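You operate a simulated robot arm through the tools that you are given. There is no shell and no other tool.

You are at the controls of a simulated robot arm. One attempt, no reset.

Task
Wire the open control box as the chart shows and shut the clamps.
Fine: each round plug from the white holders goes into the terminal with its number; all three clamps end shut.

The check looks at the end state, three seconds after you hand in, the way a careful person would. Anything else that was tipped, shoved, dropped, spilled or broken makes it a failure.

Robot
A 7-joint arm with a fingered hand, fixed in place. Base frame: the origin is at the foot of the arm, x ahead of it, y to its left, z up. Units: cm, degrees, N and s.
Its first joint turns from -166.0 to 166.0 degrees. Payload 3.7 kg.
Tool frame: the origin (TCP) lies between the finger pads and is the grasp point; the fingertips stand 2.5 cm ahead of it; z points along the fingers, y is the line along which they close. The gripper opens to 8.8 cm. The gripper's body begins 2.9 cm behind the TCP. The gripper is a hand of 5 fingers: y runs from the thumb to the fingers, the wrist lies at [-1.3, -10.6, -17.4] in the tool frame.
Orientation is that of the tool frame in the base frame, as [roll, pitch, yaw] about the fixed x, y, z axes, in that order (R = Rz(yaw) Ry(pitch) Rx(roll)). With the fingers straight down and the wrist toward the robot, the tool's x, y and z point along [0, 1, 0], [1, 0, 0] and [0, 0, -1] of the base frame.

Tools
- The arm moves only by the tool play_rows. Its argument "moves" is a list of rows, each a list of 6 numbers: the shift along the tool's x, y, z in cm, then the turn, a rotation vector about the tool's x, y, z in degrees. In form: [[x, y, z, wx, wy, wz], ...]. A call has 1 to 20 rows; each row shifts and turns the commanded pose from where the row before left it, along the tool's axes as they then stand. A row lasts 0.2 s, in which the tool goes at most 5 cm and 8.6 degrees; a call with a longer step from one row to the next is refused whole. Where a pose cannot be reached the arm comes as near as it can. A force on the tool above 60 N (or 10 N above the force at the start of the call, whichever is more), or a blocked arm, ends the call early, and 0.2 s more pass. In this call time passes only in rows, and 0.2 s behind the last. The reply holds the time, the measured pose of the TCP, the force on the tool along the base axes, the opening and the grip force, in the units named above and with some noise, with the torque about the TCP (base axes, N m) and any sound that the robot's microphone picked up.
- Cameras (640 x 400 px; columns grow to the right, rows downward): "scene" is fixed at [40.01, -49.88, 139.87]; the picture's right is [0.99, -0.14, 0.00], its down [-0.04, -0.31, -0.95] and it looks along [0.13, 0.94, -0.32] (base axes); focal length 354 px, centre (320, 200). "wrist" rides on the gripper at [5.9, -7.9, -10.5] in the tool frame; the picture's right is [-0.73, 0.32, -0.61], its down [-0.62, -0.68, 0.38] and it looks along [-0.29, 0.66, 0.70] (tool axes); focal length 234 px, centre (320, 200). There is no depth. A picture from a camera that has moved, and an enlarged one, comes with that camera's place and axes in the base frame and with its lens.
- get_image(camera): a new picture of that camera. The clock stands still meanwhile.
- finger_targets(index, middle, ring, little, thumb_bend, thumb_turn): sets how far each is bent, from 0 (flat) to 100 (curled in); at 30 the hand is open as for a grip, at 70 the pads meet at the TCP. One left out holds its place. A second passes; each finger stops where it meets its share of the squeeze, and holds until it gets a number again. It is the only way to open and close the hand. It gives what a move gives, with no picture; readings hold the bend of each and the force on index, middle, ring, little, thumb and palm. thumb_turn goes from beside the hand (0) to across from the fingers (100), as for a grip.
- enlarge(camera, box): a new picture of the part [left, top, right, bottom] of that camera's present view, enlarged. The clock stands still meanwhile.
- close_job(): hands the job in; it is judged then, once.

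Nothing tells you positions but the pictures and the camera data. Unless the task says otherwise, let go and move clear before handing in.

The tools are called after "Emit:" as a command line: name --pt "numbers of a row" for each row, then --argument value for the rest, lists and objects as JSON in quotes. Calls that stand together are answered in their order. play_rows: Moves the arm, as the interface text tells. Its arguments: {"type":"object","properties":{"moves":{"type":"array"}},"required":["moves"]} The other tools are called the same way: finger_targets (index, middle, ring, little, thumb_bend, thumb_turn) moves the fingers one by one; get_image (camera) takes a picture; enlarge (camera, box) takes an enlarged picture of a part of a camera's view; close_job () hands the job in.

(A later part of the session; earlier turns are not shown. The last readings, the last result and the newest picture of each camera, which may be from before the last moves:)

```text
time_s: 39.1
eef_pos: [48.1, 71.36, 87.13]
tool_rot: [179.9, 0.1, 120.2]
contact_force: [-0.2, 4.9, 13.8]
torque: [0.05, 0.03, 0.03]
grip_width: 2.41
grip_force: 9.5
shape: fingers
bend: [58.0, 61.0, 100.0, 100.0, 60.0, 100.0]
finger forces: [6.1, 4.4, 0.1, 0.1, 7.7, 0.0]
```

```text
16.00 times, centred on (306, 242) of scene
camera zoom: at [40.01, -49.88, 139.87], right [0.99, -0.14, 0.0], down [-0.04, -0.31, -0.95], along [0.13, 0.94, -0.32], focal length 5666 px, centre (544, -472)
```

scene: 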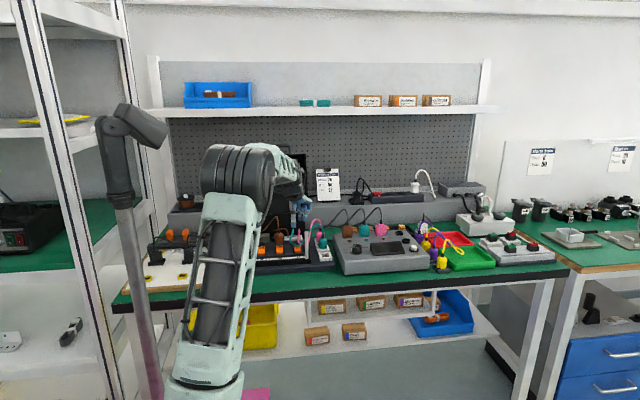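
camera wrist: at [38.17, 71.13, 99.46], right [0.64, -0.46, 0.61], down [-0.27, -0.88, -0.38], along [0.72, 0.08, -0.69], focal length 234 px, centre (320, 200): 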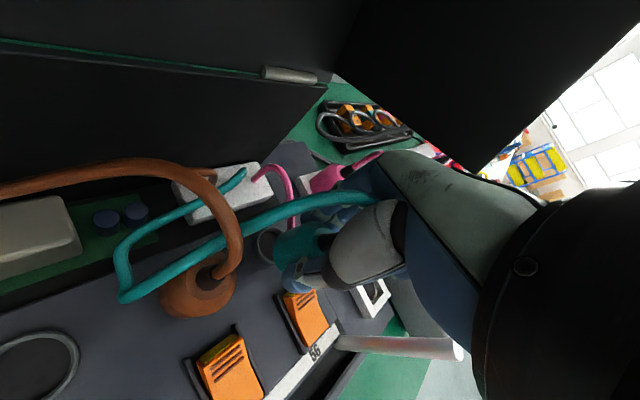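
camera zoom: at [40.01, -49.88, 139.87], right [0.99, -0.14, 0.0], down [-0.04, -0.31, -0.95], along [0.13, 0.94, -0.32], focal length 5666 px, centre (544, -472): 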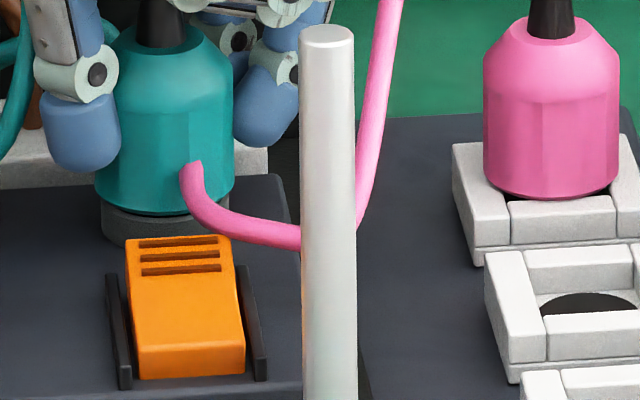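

Emit:
enlarge --camera "scene" --box '[297, 240, 307, 250]'

Emit:
enlarge --camera "scene" --box '[282, 238, 297, 253]'

Emit:
get_image --camera "wrist"

```text
16.00 times, centred on (302, 245) of scene
camera zoom: at [40.01, -49.88, 139.87], right [0.99, -0.14, 0.0], down [-0.04, -0.31, -0.95], along [0.13, 0.94, -0.32], focal length 5666 px, centre (608, -520)
```

zoom: 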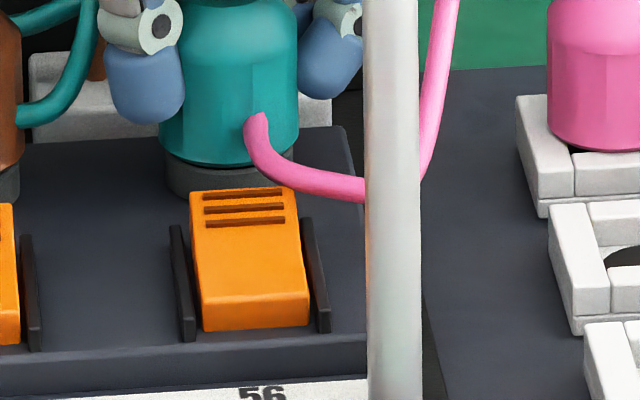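

```text
16.00 times, centred on (290, 246) of scene
camera zoom: at [40.01, -49.88, 139.87], right [0.99, -0.14, 0.0], down [-0.04, -0.31, -0.95], along [0.13, 0.94, -0.32], focal length 5666 px, centre (808, -528)
```

zoom: 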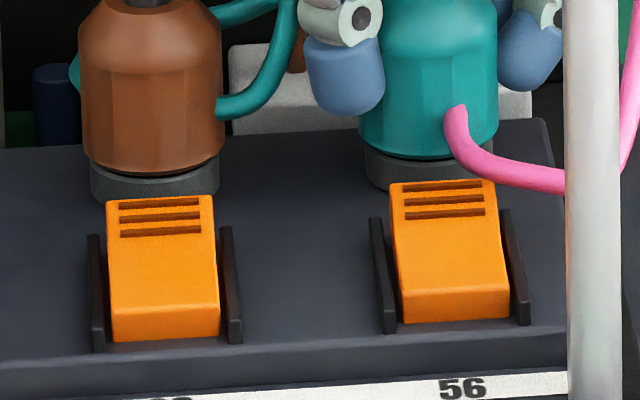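

```text
taken
camera wrist: at [38.34, 72.28, 97.51], right [0.64, -0.46, 0.61], down [-0.27, -0.88, -0.38], along [0.72, 0.08, -0.69], focal length 234 px, centre (320, 200)
```

wrist: 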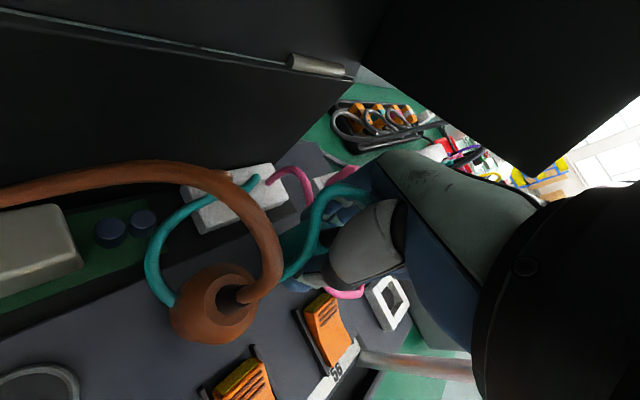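

Emit:
play_rows --pt "0 0 0.2 0 0 0" --pt "0 0 0.2 0 0 0"

Emit:
enlarge --camera "scene" --box '[282, 238, 297, 253]'

```text
time_s: 39.8
eef_pos: [48.07, 71.16, 86.68]
tool_rot: [179.9, 0.3, 120.3]
contact_force: [0.8, 4.9, 21.6]
torque: [0.12, -0.09, 0.04]
grip_width: 2.44
grip_force: 10.6
shape: fingers
bend: [59.0, 61.0, 100.0, 100.0, 60.0, 100.0]
finger forces: [7.3, 5.6, 0.0, 0.0, 8.4, 0.0]
```

```text
16.00 times, centred on (290, 246) of scene
camera zoom: at [40.01, -49.88, 139.87], right [0.99, -0.14, 0.0], down [-0.04, -0.31, -0.95], along [0.13, 0.94, -0.32], focal length 5666 px, centre (808, -528)
```

zoom: 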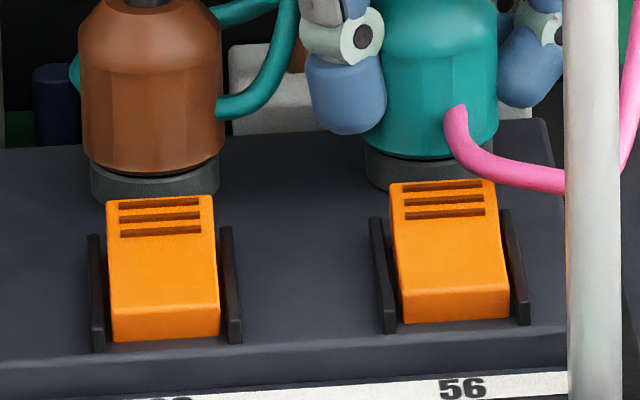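

Teal is seated. I'll release it, then lift slightly and slide out sideways under the rim.

Emit:
finger_targets --index 44 --middle 44 --thumb_bend 44

Emit:
play_rows --pt "0 0 -0.8 0 0 0" --pt "0 0 -1.0 0 0 0" --pt "0 0 -1.0 0 0 0" --pt "0 0 -0.8 0 0 0"

Emit:
enlarge --camera "scene" --box '[270, 210, 330, 260]'

Emit:
get_image --camera "wrist"

```text
time_s: 40.8
eef_pos: [48.1, 71.24, 86.53]
tool_rot: [179.9, 0.3, 120.4]
contact_force: [-0.3, -0.6, 0.7]
torque: [0.0, 0.02, -0.01]
grip_width: 5.41
grip_force: 0.0
shape: fingers
bend: [44.0, 44.0, 100.0, 100.0, 44.0, 99.0]
finger forces: [0.1, 0.0, 0.0, 0.0, 0.0, 0.0]
```

```text
time_s: 41.8
eef_pos: [48.1, 71.43, 89.99]
tool_rot: [180.0, 0.2, 120.3]
contact_force: [0.6, -0.8, -0.5]
torque: [0.01, 0.02, -0.02]
grip_width: 5.42
grip_force: 0.0
shape: fingers
bend: [44.0, 44.0, 100.0, 100.0, 44.0, 99.0]
finger forces: [0.0, 0.1, 0.0, 0.1, 0.0, 0.0]
```

```text
8.00 times, centred on (300, 235) of scene
camera zoom: at [40.01, -49.88, 139.87], right [0.99, -0.14, 0.0], down [-0.04, -0.31, -0.95], along [0.13, 0.94, -0.32], focal length 2833 px, centre (480, -80)
```

zoom: 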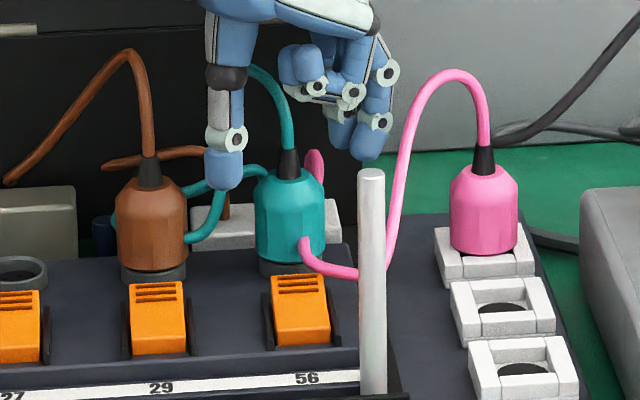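

```text
taken
camera wrist: at [38.43, 72.43, 100.39], right [0.64, -0.46, 0.61], down [-0.27, -0.88, -0.38], along [0.72, 0.08, -0.69], focal length 234 px, centre (320, 200)
```

wrist: 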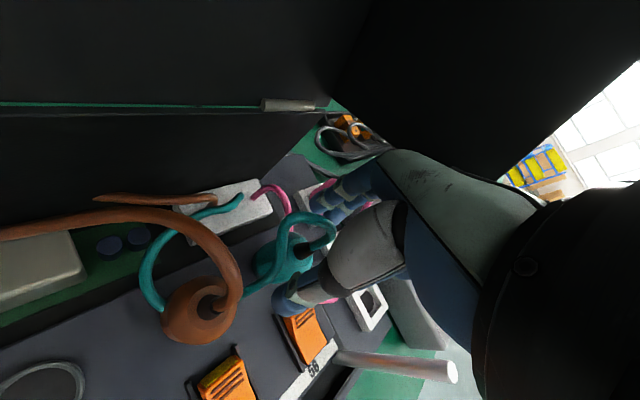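

Emit:
play_rows --pt "-1.0 0 0 0 0 0" --pt "-1.0 0 0 0 0 0" --pt "-1.0 0 0 0 0 0" --pt "-1.0 0 0 0 0 0" --pt "-1.0 0 0 0 0 0"

Emit:
enlarge --camera "scene" --box '[270, 200, 340, 260]'

Emit:
get_image --camera "wrist"

```text
time_s: 43.0
eef_pos: [50.69, 67.03, 90.13]
tool_rot: [179.9, 0.2, 120.5]
contact_force: [-0.8, -1.5, -0.2]
torque: [-0.01, 0.02, 0.01]
grip_width: 5.42
grip_force: 0.1
shape: fingers
bend: [44.0, 44.0, 100.0, 100.0, 44.0, 99.0]
finger forces: [0.0, 0.0, 0.0, 0.0, 0.0, 0.0]
```

```text
6.67 times, centred on (305, 230) of scene
camera zoom: at [40.01, -49.88, 139.87], right [0.99, -0.14, 0.0], down [-0.04, -0.31, -0.95], along [0.13, 0.94, -0.32], focal length 2361 px, centre (420, 0)
```

zoom: 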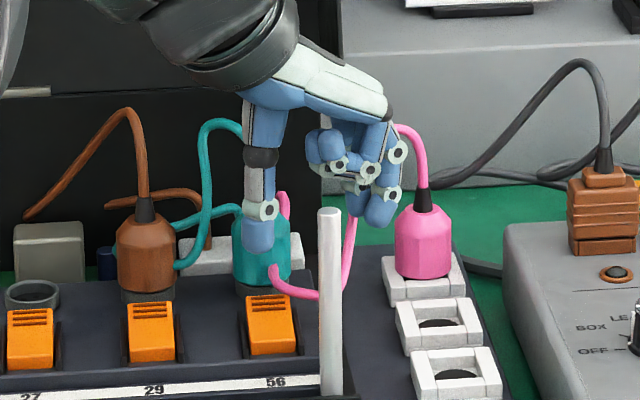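

```text
taken
camera wrist: at [40.91, 68.0, 100.53], right [0.64, -0.46, 0.61], down [-0.27, -0.88, -0.38], along [0.72, 0.08, -0.69], focal length 234 px, centre (320, 200)
```

wrist: 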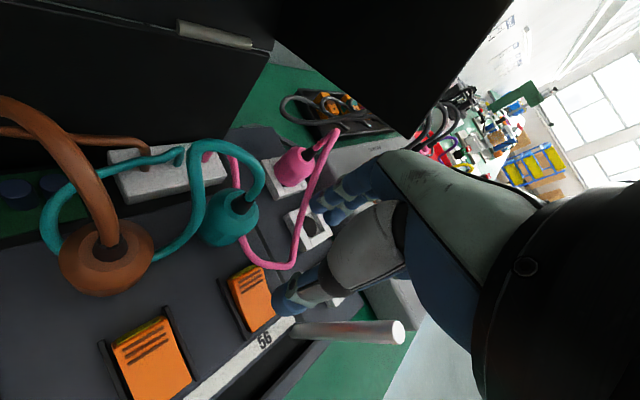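

Both plugs stand upright. I'll back out forward, rise, go over to the pink plug's front and turn the wrist toward the bench front.

Emit:
play_rows --pt "-1.08 -0.64 0 0 0 0" --pt "-1.08 -0.64 0 0 0 0" --pt "0 0 -2.0 0 0 0" --pt "0 0 -2.5 0 0 0" --pt "0 0 -2.5 0 0 0" --pt "-1.97 2.85 0 0 0 0" --pt "-1.97 2.85 0 0 0 0" --pt "0 0 0 0 0 -8.5" --pt "0 0 0 0 0 -8.5" --pt "0 0 0 0 0 -8.5" --pt "0 0 0 0 0 -8.5" --pt "0 0 0 0 0 -8.5" --pt "0 0 0 0 0 -8.5" --pt "0 0 0 0 0 -8.5"

Emit:
get_image --camera "wrist"

Emit:
enlarge --camera "scene" --box '[270, 180, 390, 280]'

```text
time_s: 46.0
eef_pos: [57.55, 64.07, 97.08]
tool_rot: [-179.8, 0.3, 179.9]
contact_force: [-0.6, 0.3, 0.4]
torque: [-0.01, -0.02, -0.05]
grip_width: 5.44
grip_force: 0.0
shape: fingers
bend: [44.0, 44.0, 100.0, 100.0, 44.0, 99.0]
finger forces: [0.0, 0.1, 0.1, 0.0, 0.0, 0.0]
```

```text
taken
camera wrist: at [51.68, 56.12, 107.5], right [0.72, 0.32, 0.61], down [0.62, -0.68, -0.38], along [0.29, 0.65, -0.7], focal length 234 px, centre (320, 200)
```

wrist: 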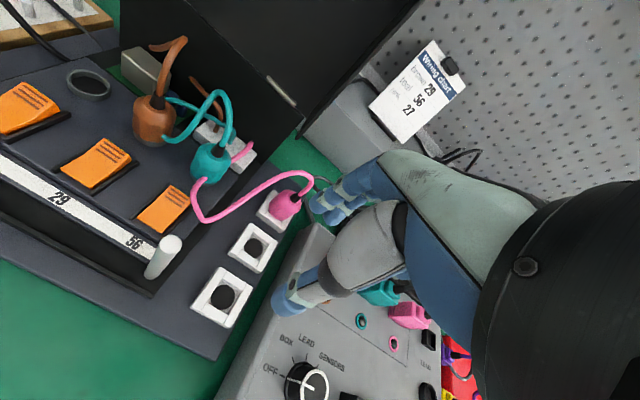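

```text
4.00 times, centred on (330, 230) of scene
camera zoom: at [40.01, -49.88, 139.87], right [0.99, -0.14, 0.0], down [-0.04, -0.31, -0.95], along [0.13, 0.94, -0.32], focal length 1417 px, centre (280, 80)
```

zoom: 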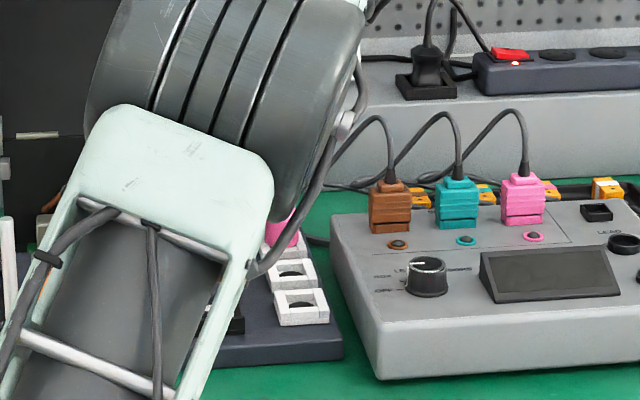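

Emit:
enlarge --camera "wrist" --box '[180, 130, 360, 310]'

```text
2.22 times, centred on (270, 220) of wrist
camera zoom: at [51.68, 56.12, 107.5], right [0.72, 0.32, 0.61], down [0.62, -0.68, -0.38], along [0.29, 0.65, -0.7], focal length 520 px, centre (431, 156)
```

zoom: 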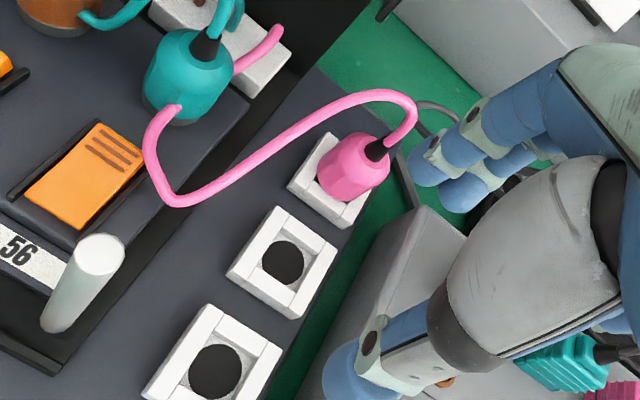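

Emit:
play_rows --pt "0 3.3 0.7 0 0 0" --pt "0 3.3 0.7 0 0 0" --pt "0 3.3 0.7 0 0 0"

Emit:
get_image --camera "wrist"

Emit:
enlarge --camera "scene" --box '[300, 180, 380, 260]'

```text
time_s: 46.8
eef_pos: [57.82, 73.95, 95.29]
tool_rot: [-179.9, 0.2, 179.7]
contact_force: [-0.1, -0.5, -0.1]
torque: [0.03, 0.03, 0.04]
grip_width: 5.43
grip_force: 0.1
shape: fingers
bend: [44.0, 44.0, 100.0, 100.0, 44.0, 99.0]
finger forces: [0.0, 0.1, 0.1, 0.0, 0.1, 0.1]
```

```text
taken
camera wrist: at [51.87, 66.05, 105.67], right [0.73, 0.32, 0.61], down [0.62, -0.69, -0.38], along [0.3, 0.65, -0.7], focal length 234 px, centre (320, 200)
```

wrist: 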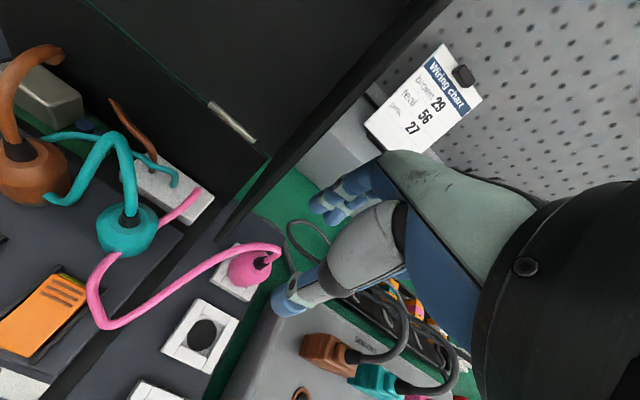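

```text
5.00 times, centred on (340, 220) of scene
camera zoom: at [40.01, -49.88, 139.87], right [0.99, -0.14, 0.0], down [-0.04, -0.31, -0.95], along [0.13, 0.94, -0.32], focal length 1771 px, centre (220, 100)
```

zoom: 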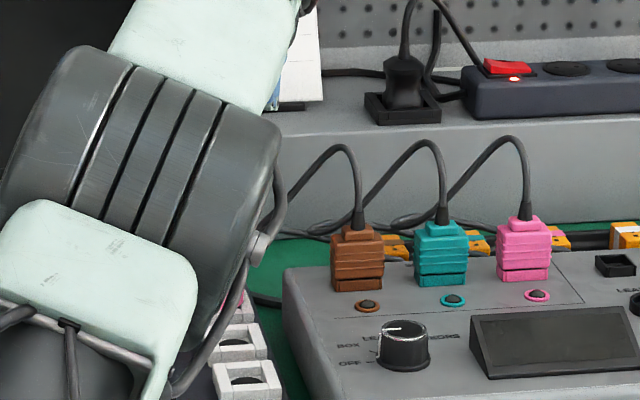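

Emit:
play_rows --pt "0.25 0.1 0 0 0 0" --pt "0 0 0 0 0 -7.5" --pt "0 0 0 0 0 -7.5" --pt "0 0 1.5 0 0 0" --pt "0 0 1.5 0 0 0"

Emit:
enlarge --camera "wrist" --box '[190, 110, 430, 320]'

Emit:
get_image --camera "scene"

```text
time_s: 48.0
eef_pos: [57.39, 74.02, 92.03]
tool_rot: [-179.8, 0.1, -165.2]
contact_force: [-0.7, 0.1, 0.1]
torque: [0.01, 0.0, 0.03]
grip_width: 5.39
grip_force: 0.1
shape: fingers
bend: [44.0, 44.0, 100.0, 100.0, 44.0, 99.0]
finger forces: [0.0, 0.0, 0.0, 0.0, 0.0, 0.0]
```

```text
1.90 times, centred on (310, 215) of wrist
camera zoom: at [53.78, 64.9, 102.52], right [0.62, 0.5, 0.61], down [0.78, -0.5, -0.38], along [0.11, 0.71, -0.7], focal length 446 px, centre (339, 171)
```

zoom: 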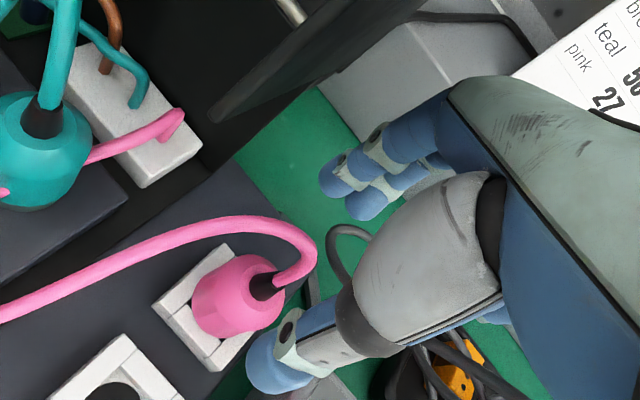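

```text
taken
```

scene: 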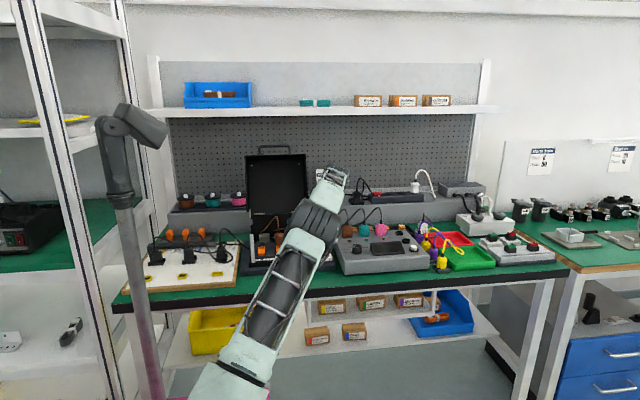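

Emit:
play_rows --pt "-0.1 0.06 1.0 0 0 0" --pt "0 0 1.0 0 0 0" --pt "0 0 1.0 0 0 0" --pt "0 0 1.0 0 0 0"

Emit:
enlarge --camera "wrist" --box '[190, 110, 430, 320]'

```text
time_s: 49.0
eef_pos: [57.28, 74.13, 88.04]
tool_rot: [-179.7, 0.1, -165.2]
contact_force: [0.1, -0.4, 0.1]
torque: [0.0, 0.0, -0.01]
grip_width: 5.43
grip_force: 0.0
shape: fingers
bend: [44.0, 44.0, 100.0, 100.0, 44.0, 99.0]
finger forces: [0.0, 0.0, 0.0, 0.0, 0.0, 0.0]
```

```text
1.90 times, centred on (310, 215) of wrist
camera zoom: at [53.72, 64.93, 98.42], right [0.62, 0.5, 0.61], down [0.78, -0.5, -0.38], along [0.11, 0.71, -0.7], focal length 446 px, centre (339, 171)
```

zoom: 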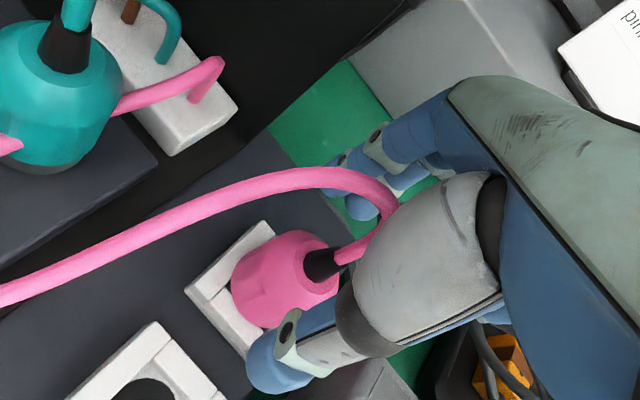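

Emit:
play_rows --pt "0 0 0.8 0 0 0" --pt "0 0 0.7 0 0 0" --pt "0 0 0.6 0 0 0"

Emit:
enlarge --camera "wrist" --box '[190, 110, 430, 320]'

Emit:
finger_targets --index 66 --middle 66 --thumb_bend 69

Emit:
enlarge --camera "wrist" --box '[190, 110, 430, 320]'

```text
time_s: 49.8
eef_pos: [57.49, 74.09, 85.69]
tool_rot: [-179.8, 0.0, -165.2]
contact_force: [-0.2, -0.1, -0.3]
torque: [-0.03, 0.02, -0.01]
grip_width: 5.43
grip_force: 0.1
shape: fingers
bend: [44.0, 44.0, 100.0, 100.0, 44.0, 99.0]
finger forces: [0.1, 0.0, 0.0, 0.0, 0.0, 0.1]
```

```text
1.90 times, centred on (310, 215) of wrist
camera zoom: at [53.8, 64.93, 96.22], right [0.62, 0.5, 0.61], down [0.78, -0.5, -0.38], along [0.11, 0.71, -0.7], focal length 446 px, centre (339, 171)
```

zoom: 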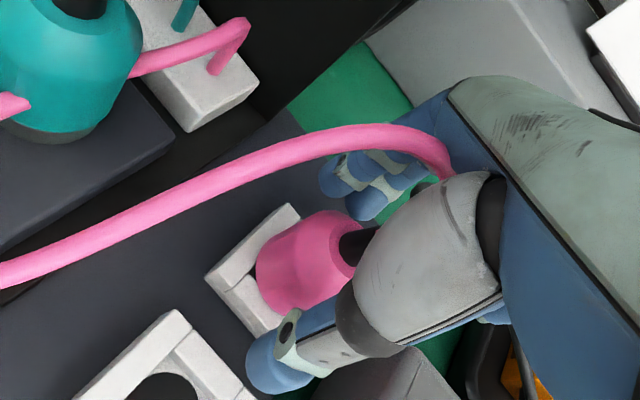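

```text
time_s: 50.8
eef_pos: [57.39, 74.2, 85.85]
tool_rot: [-179.6, 0.1, -165.1]
contact_force: [-1.1, 2.5, 1.1]
torque: [0.05, 0.0, 0.03]
grip_width: 2.26
grip_force: 7.8
shape: fingers
bend: [59.0, 60.0, 100.0, 100.0, 60.0, 100.0]
finger forces: [3.9, 5.0, 0.0, 0.1, 6.4, 0.0]
```

```text
1.90 times, centred on (310, 215) of wrist
camera zoom: at [53.8, 64.93, 96.24], right [0.62, 0.5, 0.61], down [0.78, -0.5, -0.38], along [0.11, 0.71, -0.7], focal length 446 px, centre (339, 171)
```

zoom: 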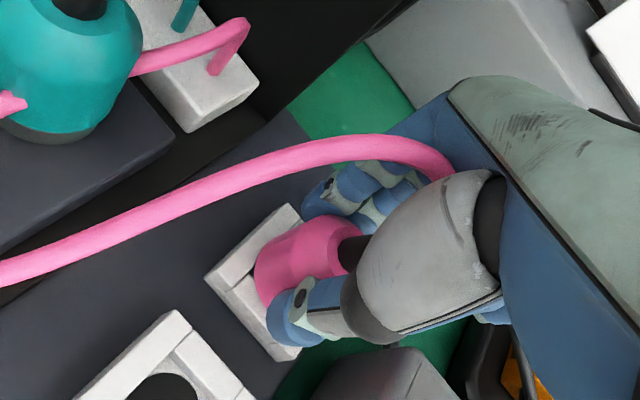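

Emit:
play_rows --pt "0 0 -0.5 0 0 0" --pt "0 0 -0.5 0 0 0" --pt "0 0 -0.7 0 0 0" --pt "0 0 -1.5 0 0 0" --pt "0 0 -1.5 0 0 0" --pt "0 0 -2.0 0 0 0" --pt "0 0 -2.0 0 0 0" --pt "0 0 -2.0 0 0 0"

Emit:
get_image --camera "wrist"

```text
time_s: 52.5
eef_pos: [57.52, 74.1, 96.75]
tool_rot: [-179.7, 0.1, -165.1]
contact_force: [0.0, -0.7, 0.5]
torque: [-0.02, 0.01, -0.02]
grip_width: 2.26
grip_force: 7.9
shape: fingers
bend: [60.0, 60.0, 100.0, 100.0, 59.0, 100.0]
finger forces: [3.3, 4.3, 0.0, 0.0, 7.5, 0.0]
```

```text
taken
camera wrist: at [53.84, 64.9, 107.16], right [0.62, 0.5, 0.61], down [0.78, -0.5, -0.38], along [0.11, 0.71, -0.7], focal length 234 px, centre (320, 200)
```

wrist: 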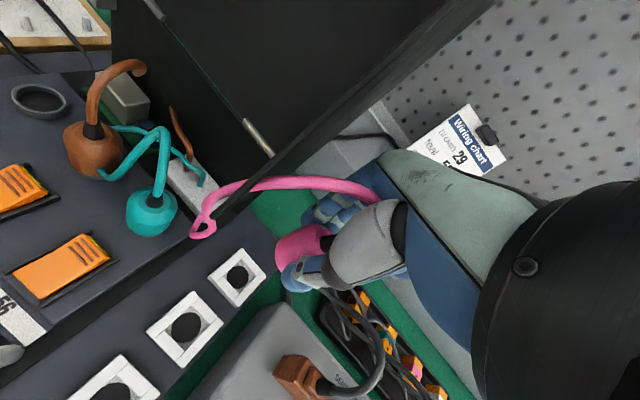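

Emit:
play_rows --pt "0.94 -3.54 0 0 0 0" --pt "0.94 -3.54 0 0 0 0" --pt "0.94 -3.54 0 0 0 0"

Emit:
play_rows --pt "0 0 0 0 0 8.3" --pt "0 0 0 0 0 8.3" --pt "0 0 0 0 0 8.3" --pt "0 0 0 0 0 8.3" --pt "0 0 0 0 0 8.3" --pt "0 0 0 0 0 8.3" --pt "0 0 0 0 0 8.3" --pt "0 0 0 0 0 8.3"

Emit:
get_image --camera "wrist"

Emit:
get_image --camera "scene"

```text
time_s: 53.4
eef_pos: [57.06, 63.21, 96.62]
tool_rot: [-179.7, 0.0, -165.1]
contact_force: [-0.4, -0.2, -0.1]
torque: [-0.01, 0.0, 0.01]
grip_width: 2.25
grip_force: 7.5
shape: fingers
bend: [60.0, 60.0, 100.0, 100.0, 59.0, 100.0]
finger forces: [3.3, 4.2, 0.0, 0.1, 7.5, 0.0]
```

```text
time_s: 55.1
eef_pos: [57.46, 63.05, 96.53]
tool_rot: [180.0, 0.3, 128.2]
contact_force: [-0.4, 0.4, 0.6]
torque: [0.01, 0.04, -0.03]
grip_width: 2.27
grip_force: 8.1
shape: fingers
bend: [60.0, 60.0, 100.0, 100.0, 59.0, 100.0]
finger forces: [3.3, 4.3, 0.0, 0.0, 7.4, 0.0]
```

```text
taken
camera wrist: at [47.61, 62.69, 106.96], right [0.7, -0.37, 0.61], down [-0.15, -0.91, -0.38], along [0.7, 0.18, -0.69], focal length 234 px, centre (320, 200)
```

wrist: 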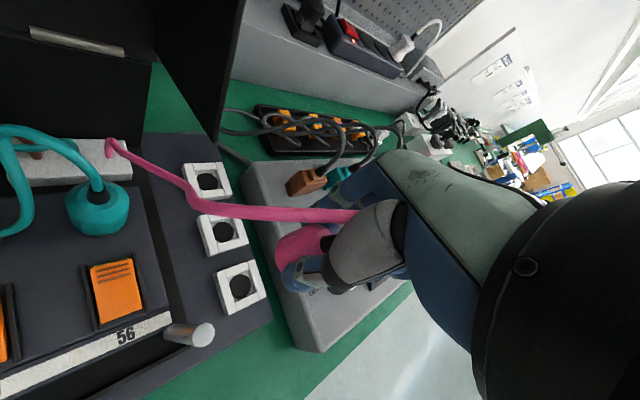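

```text
taken
```

scene: 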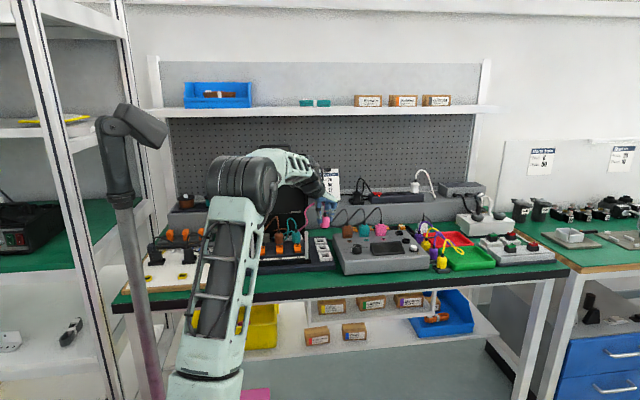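

Emit:
play_rows --pt "2.78 -3.44 0 0 0 0" --pt "2.78 -3.44 0 0 0 0" --pt "2.78 -3.44 0 0 0 0" --pt "2.78 -3.44 0 0 0 0" --pt "2.78 -3.44 0 0 0 0"

Emit:
get_image --camera "wrist"

Emit:
enlarge --camera "scene" --box '[230, 150, 350, 280]'

```text
time_s: 56.4
eef_pos: [35.05, 63.26, 96.57]
tool_rot: [180.0, 0.3, 128.3]
contact_force: [0.0, -0.4, -0.3]
torque: [-0.03, 0.02, 0.04]
grip_width: 2.25
grip_force: 7.7
shape: fingers
bend: [60.0, 60.0, 100.0, 100.0, 59.0, 100.0]
finger forces: [3.3, 4.2, 0.0, 0.0, 7.4, 0.0]
```

```text
taken
camera wrist: at [25.23, 62.91, 107.04], right [0.7, -0.37, 0.61], down [-0.15, -0.91, -0.38], along [0.7, 0.18, -0.69], focal length 234 px, centre (320, 200)
```

wrist: 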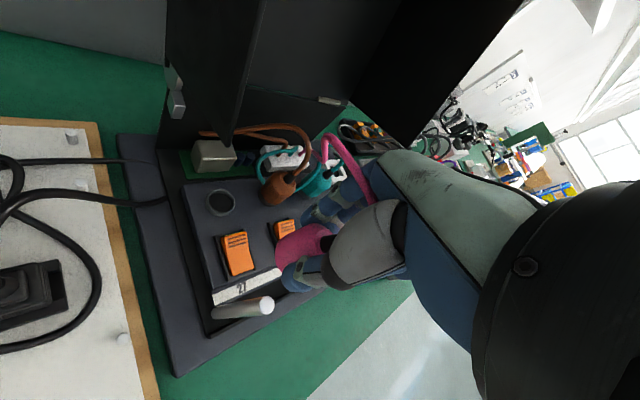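

```text
3.08 times, centred on (290, 215) of scene
camera zoom: at [40.01, -49.88, 139.87], right [0.99, -0.14, 0.0], down [-0.04, -0.31, -0.95], along [0.13, 0.94, -0.32], focal length 1090 px, centre (412, 154)
```

zoom: 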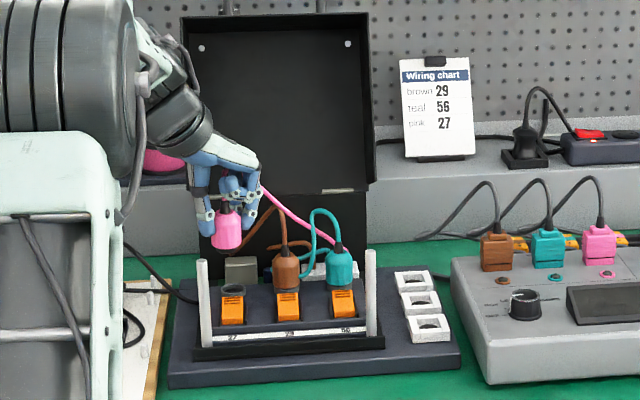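

I see the pink plug in front of terminal 27 with the left rim corner near (31, 69.8, 96.5). I'll approach low from the front.

Emit:
play_rows --pt "0 0 0 0 0 -3.7" --pt "1.0 1.1 0 0 0 0" --pt "1.0 1.1 0 0 0 0" --pt "0 0 2 0 0 0" --pt "0 0 2 0 0 0" --pt "0 0 1.7 0 0 0" --pt "0 0 1.5 0 0 0"

Emit:
get_image --camera "wrist"

Emit:
enlarge --camera "scene" --box '[240, 200, 310, 270]'

```text
time_s: 58.0
eef_pos: [35.62, 66.49, 89.29]
tool_rot: [179.9, 0.2, 132.1]
contact_force: [0.7, -0.2, 0.1]
torque: [0.0, 0.01, 0.0]
grip_width: 2.27
grip_force: 7.8
shape: fingers
bend: [60.0, 60.0, 100.0, 100.0, 59.0, 100.0]
finger forces: [3.2, 4.4, 0.0, 0.1, 7.4, 0.0]
```

```text
taken
camera wrist: at [25.86, 65.32, 99.66], right [0.72, -0.32, 0.61], down [-0.09, -0.92, -0.38], along [0.68, 0.22, -0.69], focal length 234 px, centre (320, 200)
```

wrist: 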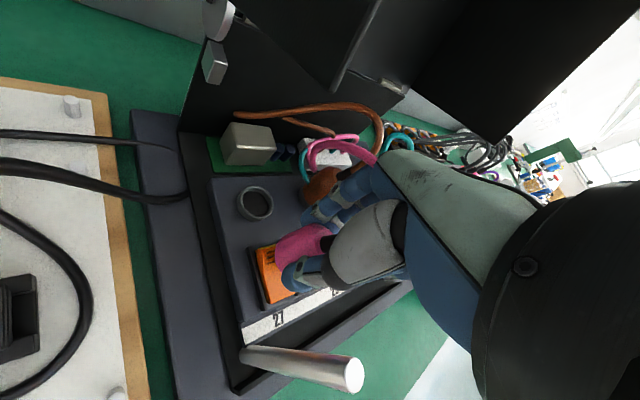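

```text
5.71 times, centred on (275, 235) of scene
camera zoom: at [40.01, -49.88, 139.87], right [0.99, -0.14, 0.0], down [-0.04, -0.31, -0.95], along [0.13, 0.94, -0.32], focal length 2024 px, centre (577, 0)
```

zoom: 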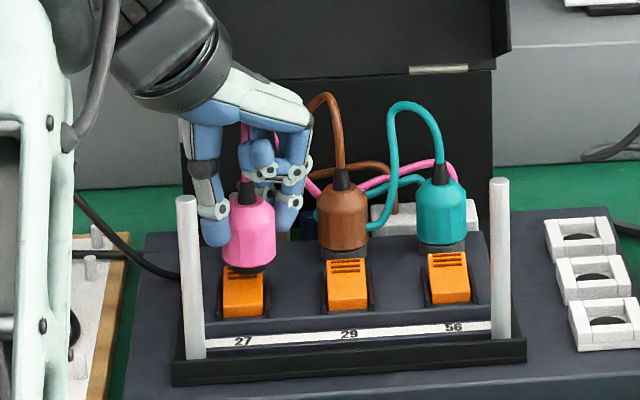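

Emit:
play_rows --pt "0.86 0.69 0 0 0 0" --pt "0.86 0.69 0 0 0 0" --pt "0.86 0.69 0 0 0 0"

Emit:
get_image --camera "wrist"

Emit:
enlarge --camera "scene" --box '[250, 210, 300, 260]'

```text
time_s: 58.8
eef_pos: [35.46, 69.65, 89.39]
tool_rot: [-180.0, 0.2, 132.1]
contact_force: [-0.6, -0.6, 0.6]
torque: [0.0, -0.01, -0.02]
grip_width: 2.25
grip_force: 7.7
shape: fingers
bend: [60.0, 60.0, 100.0, 100.0, 59.0, 100.0]
finger forces: [3.3, 4.3, 0.0, 0.0, 7.4, 0.0]
```

```text
taken
camera wrist: at [25.65, 68.71, 99.75], right [0.72, -0.32, 0.61], down [-0.09, -0.92, -0.38], along [0.68, 0.22, -0.69], focal length 234 px, centre (320, 200)
```

wrist: 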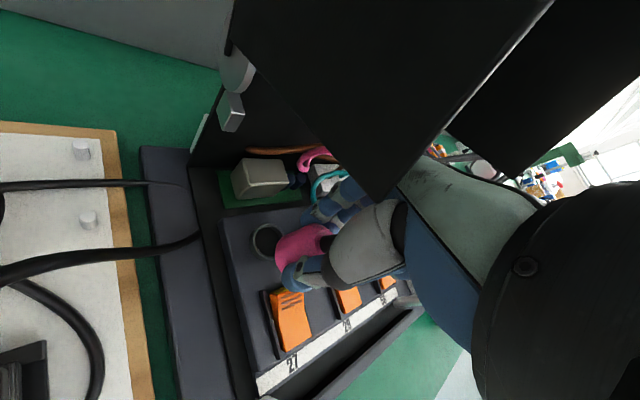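

```text
8.00 times, centred on (275, 235) of scene
camera zoom: at [40.01, -49.88, 139.87], right [0.99, -0.14, 0.0], down [-0.04, -0.31, -0.95], along [0.13, 0.94, -0.32], focal length 2833 px, centre (680, -80)
```

zoom: 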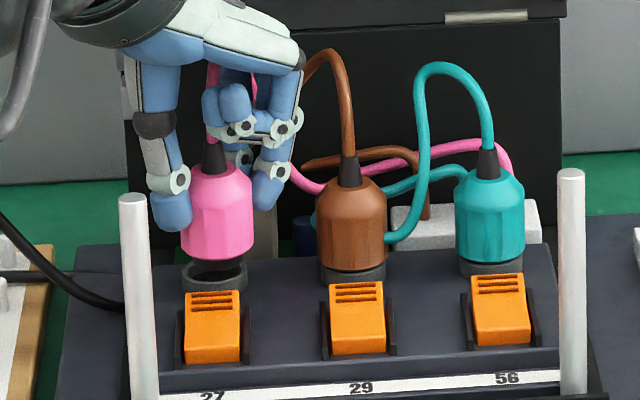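

Emit:
play_rows --pt "0.58 0.45 0.2 0 0 0" --pt "0.57 0.44 0.2 0 0 0"

Emit:
enlarge --camera "wrist" --box '[250, 190, 350, 290]'

Emit:
enlarge --camera "scene" --box '[264, 232, 288, 252]'

Emit:
get_image --camera "wrist"

```text
time_s: 59.4
eef_pos: [35.15, 71.15, 88.91]
tool_rot: [180.0, 0.3, 132.1]
contact_force: [0.1, 0.1, -0.7]
torque: [0.0, 0.02, -0.02]
grip_width: 2.26
grip_force: 7.4
shape: fingers
bend: [60.0, 60.0, 100.0, 100.0, 59.0, 100.0]
finger forces: [3.3, 4.2, 0.0, 0.1, 7.3, 0.0]
```

```text
4.00 times, centred on (300, 240) of wrist
camera zoom: at [25.51, 70.15, 99.38], right [0.72, -0.32, 0.61], down [-0.09, -0.92, -0.38], along [0.68, 0.22, -0.7], focal length 937 px, centre (400, 40)
```

zoom: 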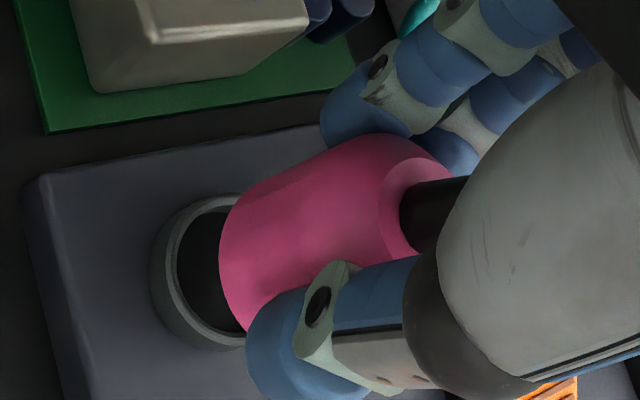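

```text
16.00 times, centred on (276, 242) of scene
camera zoom: at [40.01, -49.88, 139.87], right [0.99, -0.14, 0.0], down [-0.04, -0.31, -0.95], along [0.13, 0.94, -0.32], focal length 5666 px, centre (1024, -472)
```

zoom: 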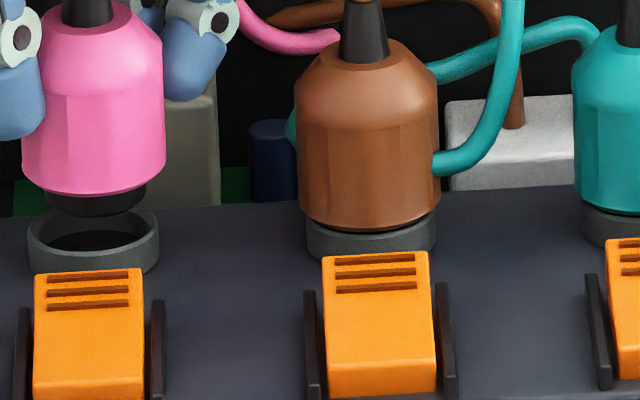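

```text
taken
camera wrist: at [25.51, 70.15, 99.38], right [0.72, -0.32, 0.61], down [-0.09, -0.92, -0.38], along [0.68, 0.22, -0.7], focal length 234 px, centre (320, 200)
```

wrist: 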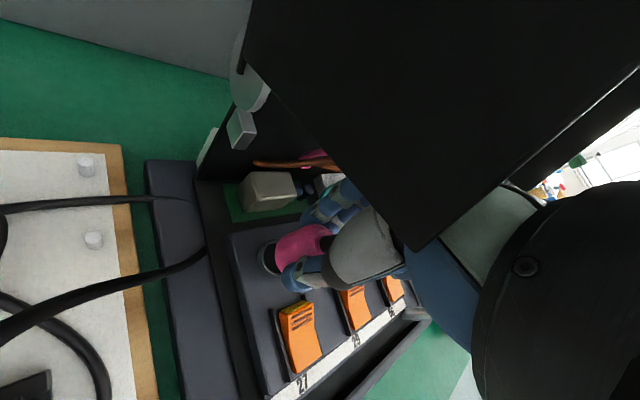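

Emit:
play_rows --pt "0.11 0.17 0.5 0 0 0" --pt "0 0 0.5 0 0 0"

Emit:
enlarge --camera "wrist" --box '[250, 190, 350, 290]'

Emit:
enlarge --camera "scene" --box '[264, 232, 288, 252]'

```text
time_s: 60.0
eef_pos: [35.39, 71.21, 88.11]
tool_rot: [179.9, 0.1, 132.1]
contact_force: [-1.8, 1.6, 5.8]
torque: [0.03, -0.03, 0.01]
grip_width: 2.26
grip_force: 8.4
shape: fingers
bend: [60.0, 60.0, 100.0, 100.0, 60.0, 100.0]
finger forces: [3.8, 4.8, 0.0, 0.1, 8.0, 0.1]
```

```text
4.00 times, centred on (300, 240) of wrist
camera zoom: at [25.6, 70.29, 98.4], right [0.72, -0.32, 0.61], down [-0.09, -0.92, -0.38], along [0.68, 0.22, -0.69], focal length 937 px, centre (400, 40)
```

zoom: 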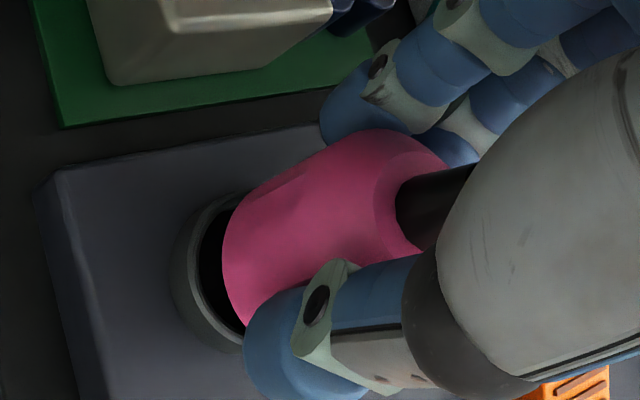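

```text
16.00 times, centred on (276, 242) of scene
camera zoom: at [40.01, -49.88, 139.87], right [0.99, -0.14, 0.0], down [-0.04, -0.31, -0.95], along [0.13, 0.94, -0.32], focal length 5666 px, centre (1024, -472)
```

zoom: 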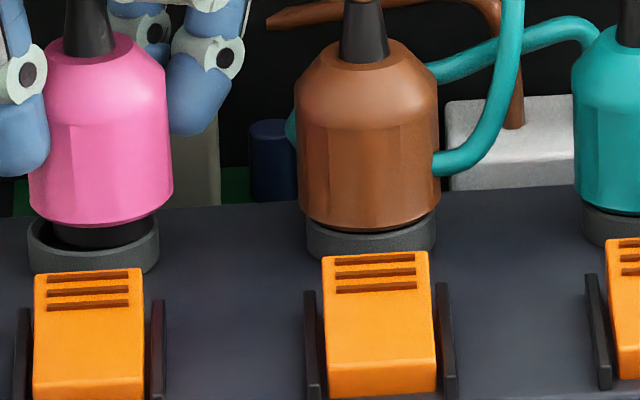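

Emit:
play_rows --pt "0 0 -0.4 0 0 0" --pt "0.115 -0.125 0 0 0 0" --pt "0 0 0.1 0 0 0"

Emit:
enlarge --camera "wrist" --box '[250, 190, 350, 290]'

Emit:
enlarge --camera "scene" --box '[264, 232, 288, 252]'

```text
time_s: 60.8
eef_pos: [35.18, 71.21, 88.25]
tool_rot: [-180.0, 0.3, 132.0]
contact_force: [0.0, -0.2, -0.6]
torque: [0.0, -0.02, 0.01]
grip_width: 2.26
grip_force: 7.1
shape: fingers
bend: [60.0, 60.0, 100.0, 100.0, 59.0, 100.0]
finger forces: [3.4, 4.3, 0.0, 0.1, 7.4, 0.0]
```

```text
4.00 times, centred on (300, 240) of wrist
camera zoom: at [25.41, 70.26, 98.62], right [0.72, -0.32, 0.61], down [-0.09, -0.92, -0.38], along [0.68, 0.22, -0.69], focal length 937 px, centre (400, 40)
```

zoom: 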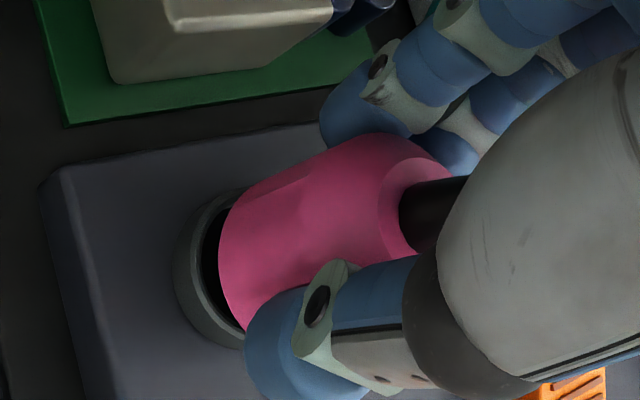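

```text
16.00 times, centred on (276, 242) of scene
camera zoom: at [40.01, -49.88, 139.87], right [0.99, -0.14, 0.0], down [-0.04, -0.31, -0.95], along [0.13, 0.94, -0.32], focal length 5666 px, centre (1024, -472)
```

zoom: 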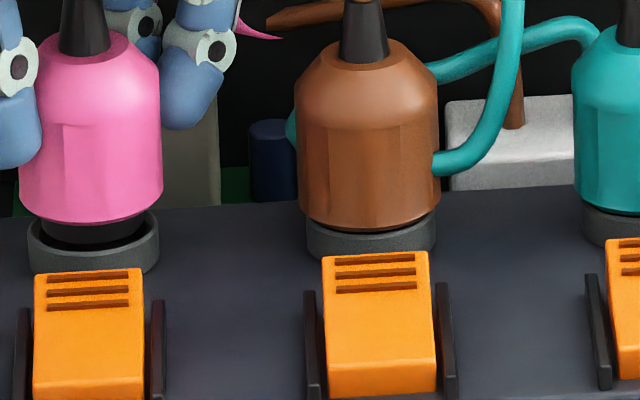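

Emit:
play_rows --pt "0 0 0.3 0 0 0" --pt "0 0 0.3 0 0 0"

Emit:
enlarge --camera "scene" --box '[264, 232, 288, 252]'

Emit:
enlarge --camera "wrist" --box '[250, 190, 350, 290]'

```text
time_s: 61.4
eef_pos: [35.25, 71.38, 87.84]
tool_rot: [179.9, 0.1, 132.1]
contact_force: [-0.1, 4.7, 11.5]
torque: [0.05, -0.04, 0.01]
grip_width: 2.27
grip_force: 8.9
shape: fingers
bend: [59.0, 60.0, 100.0, 100.0, 61.0, 100.0]
finger forces: [5.3, 5.7, 0.1, 0.0, 7.9, 0.1]
```

```text
16.00 times, centred on (276, 242) of scene
camera zoom: at [40.01, -49.88, 139.87], right [0.99, -0.14, 0.0], down [-0.04, -0.31, -0.95], along [0.13, 0.94, -0.32], focal length 5666 px, centre (1024, -472)
```

zoom: 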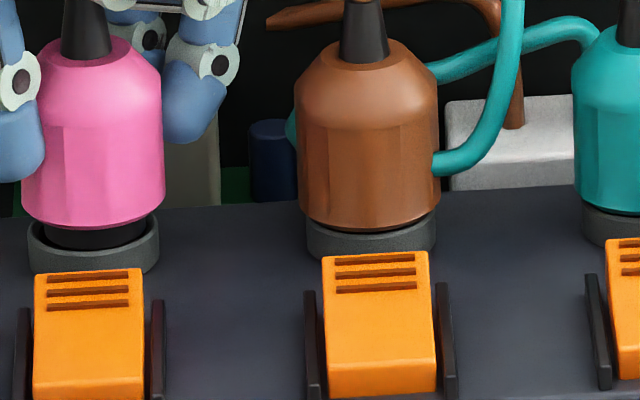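

```text
4.00 times, centred on (300, 240) of wrist
camera zoom: at [25.44, 70.24, 98.23], right [0.72, -0.32, 0.61], down [-0.09, -0.92, -0.38], along [0.68, 0.23, -0.69], focal length 937 px, centre (400, 40)
```

zoom: 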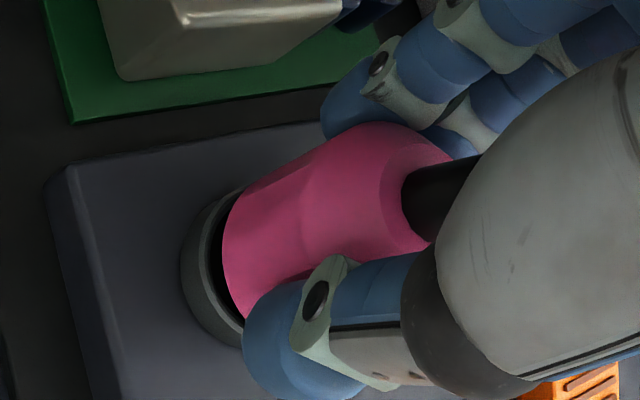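

Emit:
play_rows --pt "0 0 -0.3 0 0 0" --pt "0.045 0.12 0 0 0 0" --pt "0 0 0.3 0 0 0"

Emit:
enlarge --camera "scene" --box '[264, 232, 288, 252]'

```text
time_s: 62.1
eef_pos: [35.23, 71.33, 87.86]
tool_rot: [179.9, 0.2, 132.1]
contact_force: [-2.0, -3.6, 14.6]
torque: [0.49, 0.34, 0.23]
grip_width: 2.25
grip_force: 8.4
shape: fingers
bend: [59.0, 60.0, 100.0, 100.0, 61.0, 100.0]
finger forces: [4.3, 4.5, 0.1, 0.1, 8.8, 0.0]
```

```text
16.00 times, centred on (276, 242) of scene
camera zoom: at [40.01, -49.88, 139.87], right [0.99, -0.14, 0.0], down [-0.04, -0.31, -0.95], along [0.13, 0.94, -0.32], focal length 5666 px, centre (1024, -472)
```

zoom: 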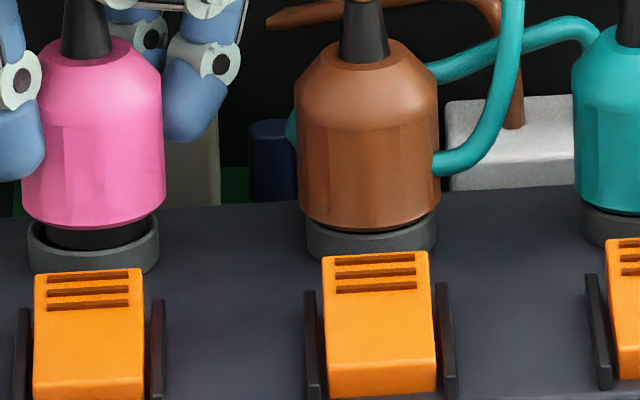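

The torque shows the hand brushing the left lid rim. I'll back out forward, flatten the ring and little fingers, and come back with the wrist turned further from the rim.

Emit:
play_rows --pt "-0.1 -0.1 -0.5 0 0 0" --pt "0 0 -0.7 0 0 0" --pt "-0.9 -0.85 0 0 0 0" --pt "-0.9 -0.85 -0.3 0 0 0" --pt "-0.9 -0.85 -0.5 0 0 0" --pt "-0.9 -0.85 -1.0 0 0 0" --pt "-0.5 -0.45 -1.5 0 0 0"

Emit:
get_image --camera "wrist"

Emit:
enlarge --camera "scene" --box '[230, 140, 350, 280]'

```text
time_s: 63.8
eef_pos: [35.15, 65.64, 92.14]
tool_rot: [-179.9, 0.4, 132.2]
contact_force: [-0.1, 0.2, 0.0]
torque: [0.01, -0.01, 0.0]
grip_width: 2.27
grip_force: 7.4
shape: fingers
bend: [60.0, 60.0, 100.0, 100.0, 60.0, 100.0]
finger forces: [3.5, 4.3, 0.0, 0.1, 7.5, 0.1]
```

```text
taken
camera wrist: at [25.35, 64.63, 102.53], right [0.72, -0.32, 0.61], down [-0.09, -0.92, -0.38], along [0.68, 0.22, -0.7], focal length 234 px, centre (320, 200)
```

wrist: 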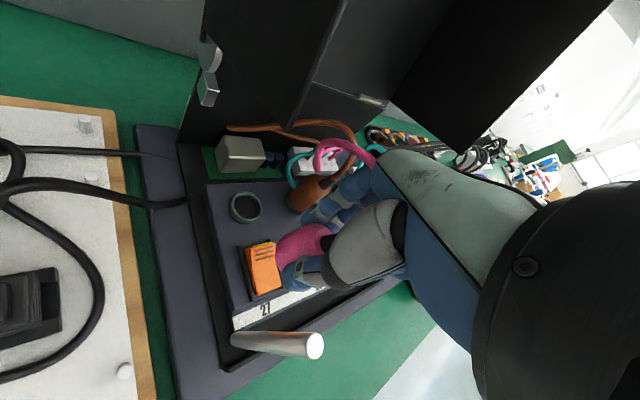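

```text
2.86 times, centred on (290, 210) of scene
camera zoom: at [40.01, -49.88, 139.87], right [0.99, -0.14, 0.0], down [-0.04, -0.31, -0.95], along [0.13, 0.94, -0.32], focal length 1012 px, centre (406, 171)
```

zoom: 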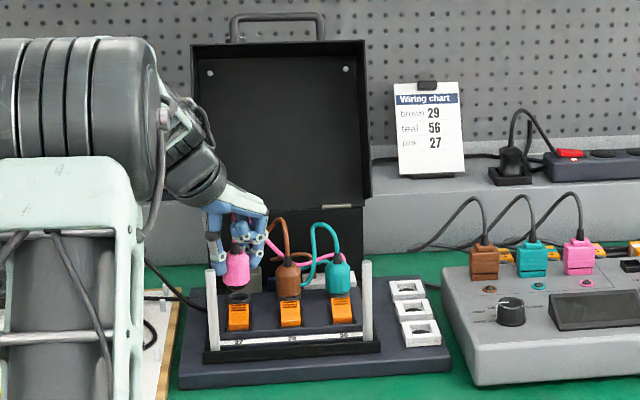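

Emit:
finger_targets --ring 0 --little 0

Emit:
play_rows --pt "0 0 0 0 0 -6.5" --pt "0 0 0 0 0 -6.5"

Emit:
enlarge --camera "scene" --box '[240, 190, 320, 260]'

Emit:
get_image --camera "wrist"

```text
time_s: 64.8
eef_pos: [35.16, 65.68, 92.2]
tool_rot: [180.0, 0.4, 132.2]
contact_force: [0.5, -0.1, -0.1]
torque: [0.02, 0.02, 0.01]
grip_width: 2.34
grip_force: 15.9
shape: fingers
bend: [55.0, 58.0, 72.0, 0.0, 63.0, 100.0]
finger forces: [8.7, 6.3, 14.5, 0.1, 3.5, 0.0]
```

```text
time_s: 65.3
eef_pos: [35.04, 65.72, 92.31]
tool_rot: [-179.9, 0.2, 145.3]
contact_force: [-0.4, -0.8, 0.0]
torque: [-0.01, 0.0, 0.01]
grip_width: 2.27
grip_force: 8.3
shape: fingers
bend: [59.0, 60.0, 0.0, 0.0, 60.0, 100.0]
finger forces: [4.1, 4.5, 0.0, 0.0, 7.5, 0.1]
```

```text
5.71 times, centred on (280, 225) of scene
camera zoom: at [40.01, -49.88, 139.87], right [0.99, -0.14, 0.0], down [-0.04, -0.31, -0.95], along [0.13, 0.94, -0.32], focal length 2024 px, centre (549, 57)
```

zoom: 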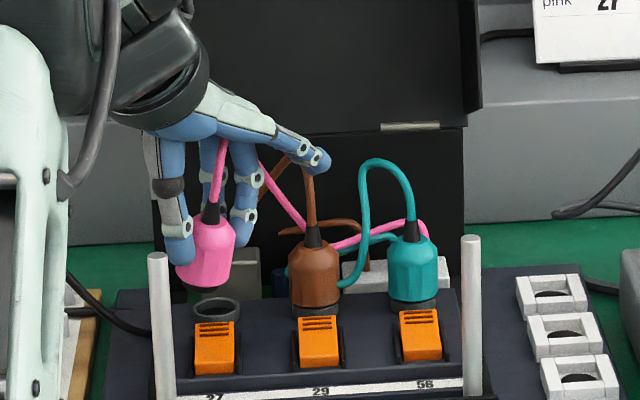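

```text
taken
camera wrist: at [25.69, 62.47, 102.61], right [0.78, -0.15, 0.61], down [0.12, -0.92, -0.38], along [0.61, 0.37, -0.7], focal length 234 px, centre (320, 200)
```

wrist: 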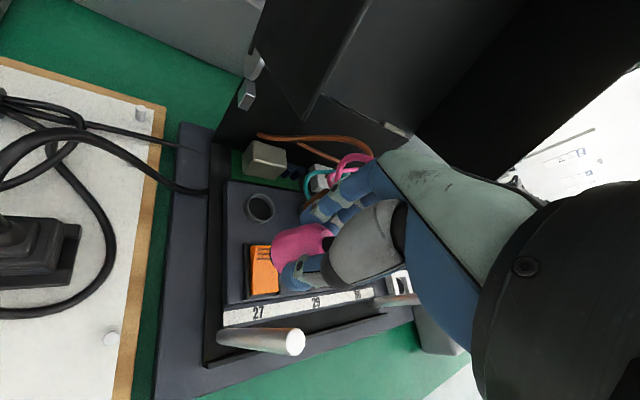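

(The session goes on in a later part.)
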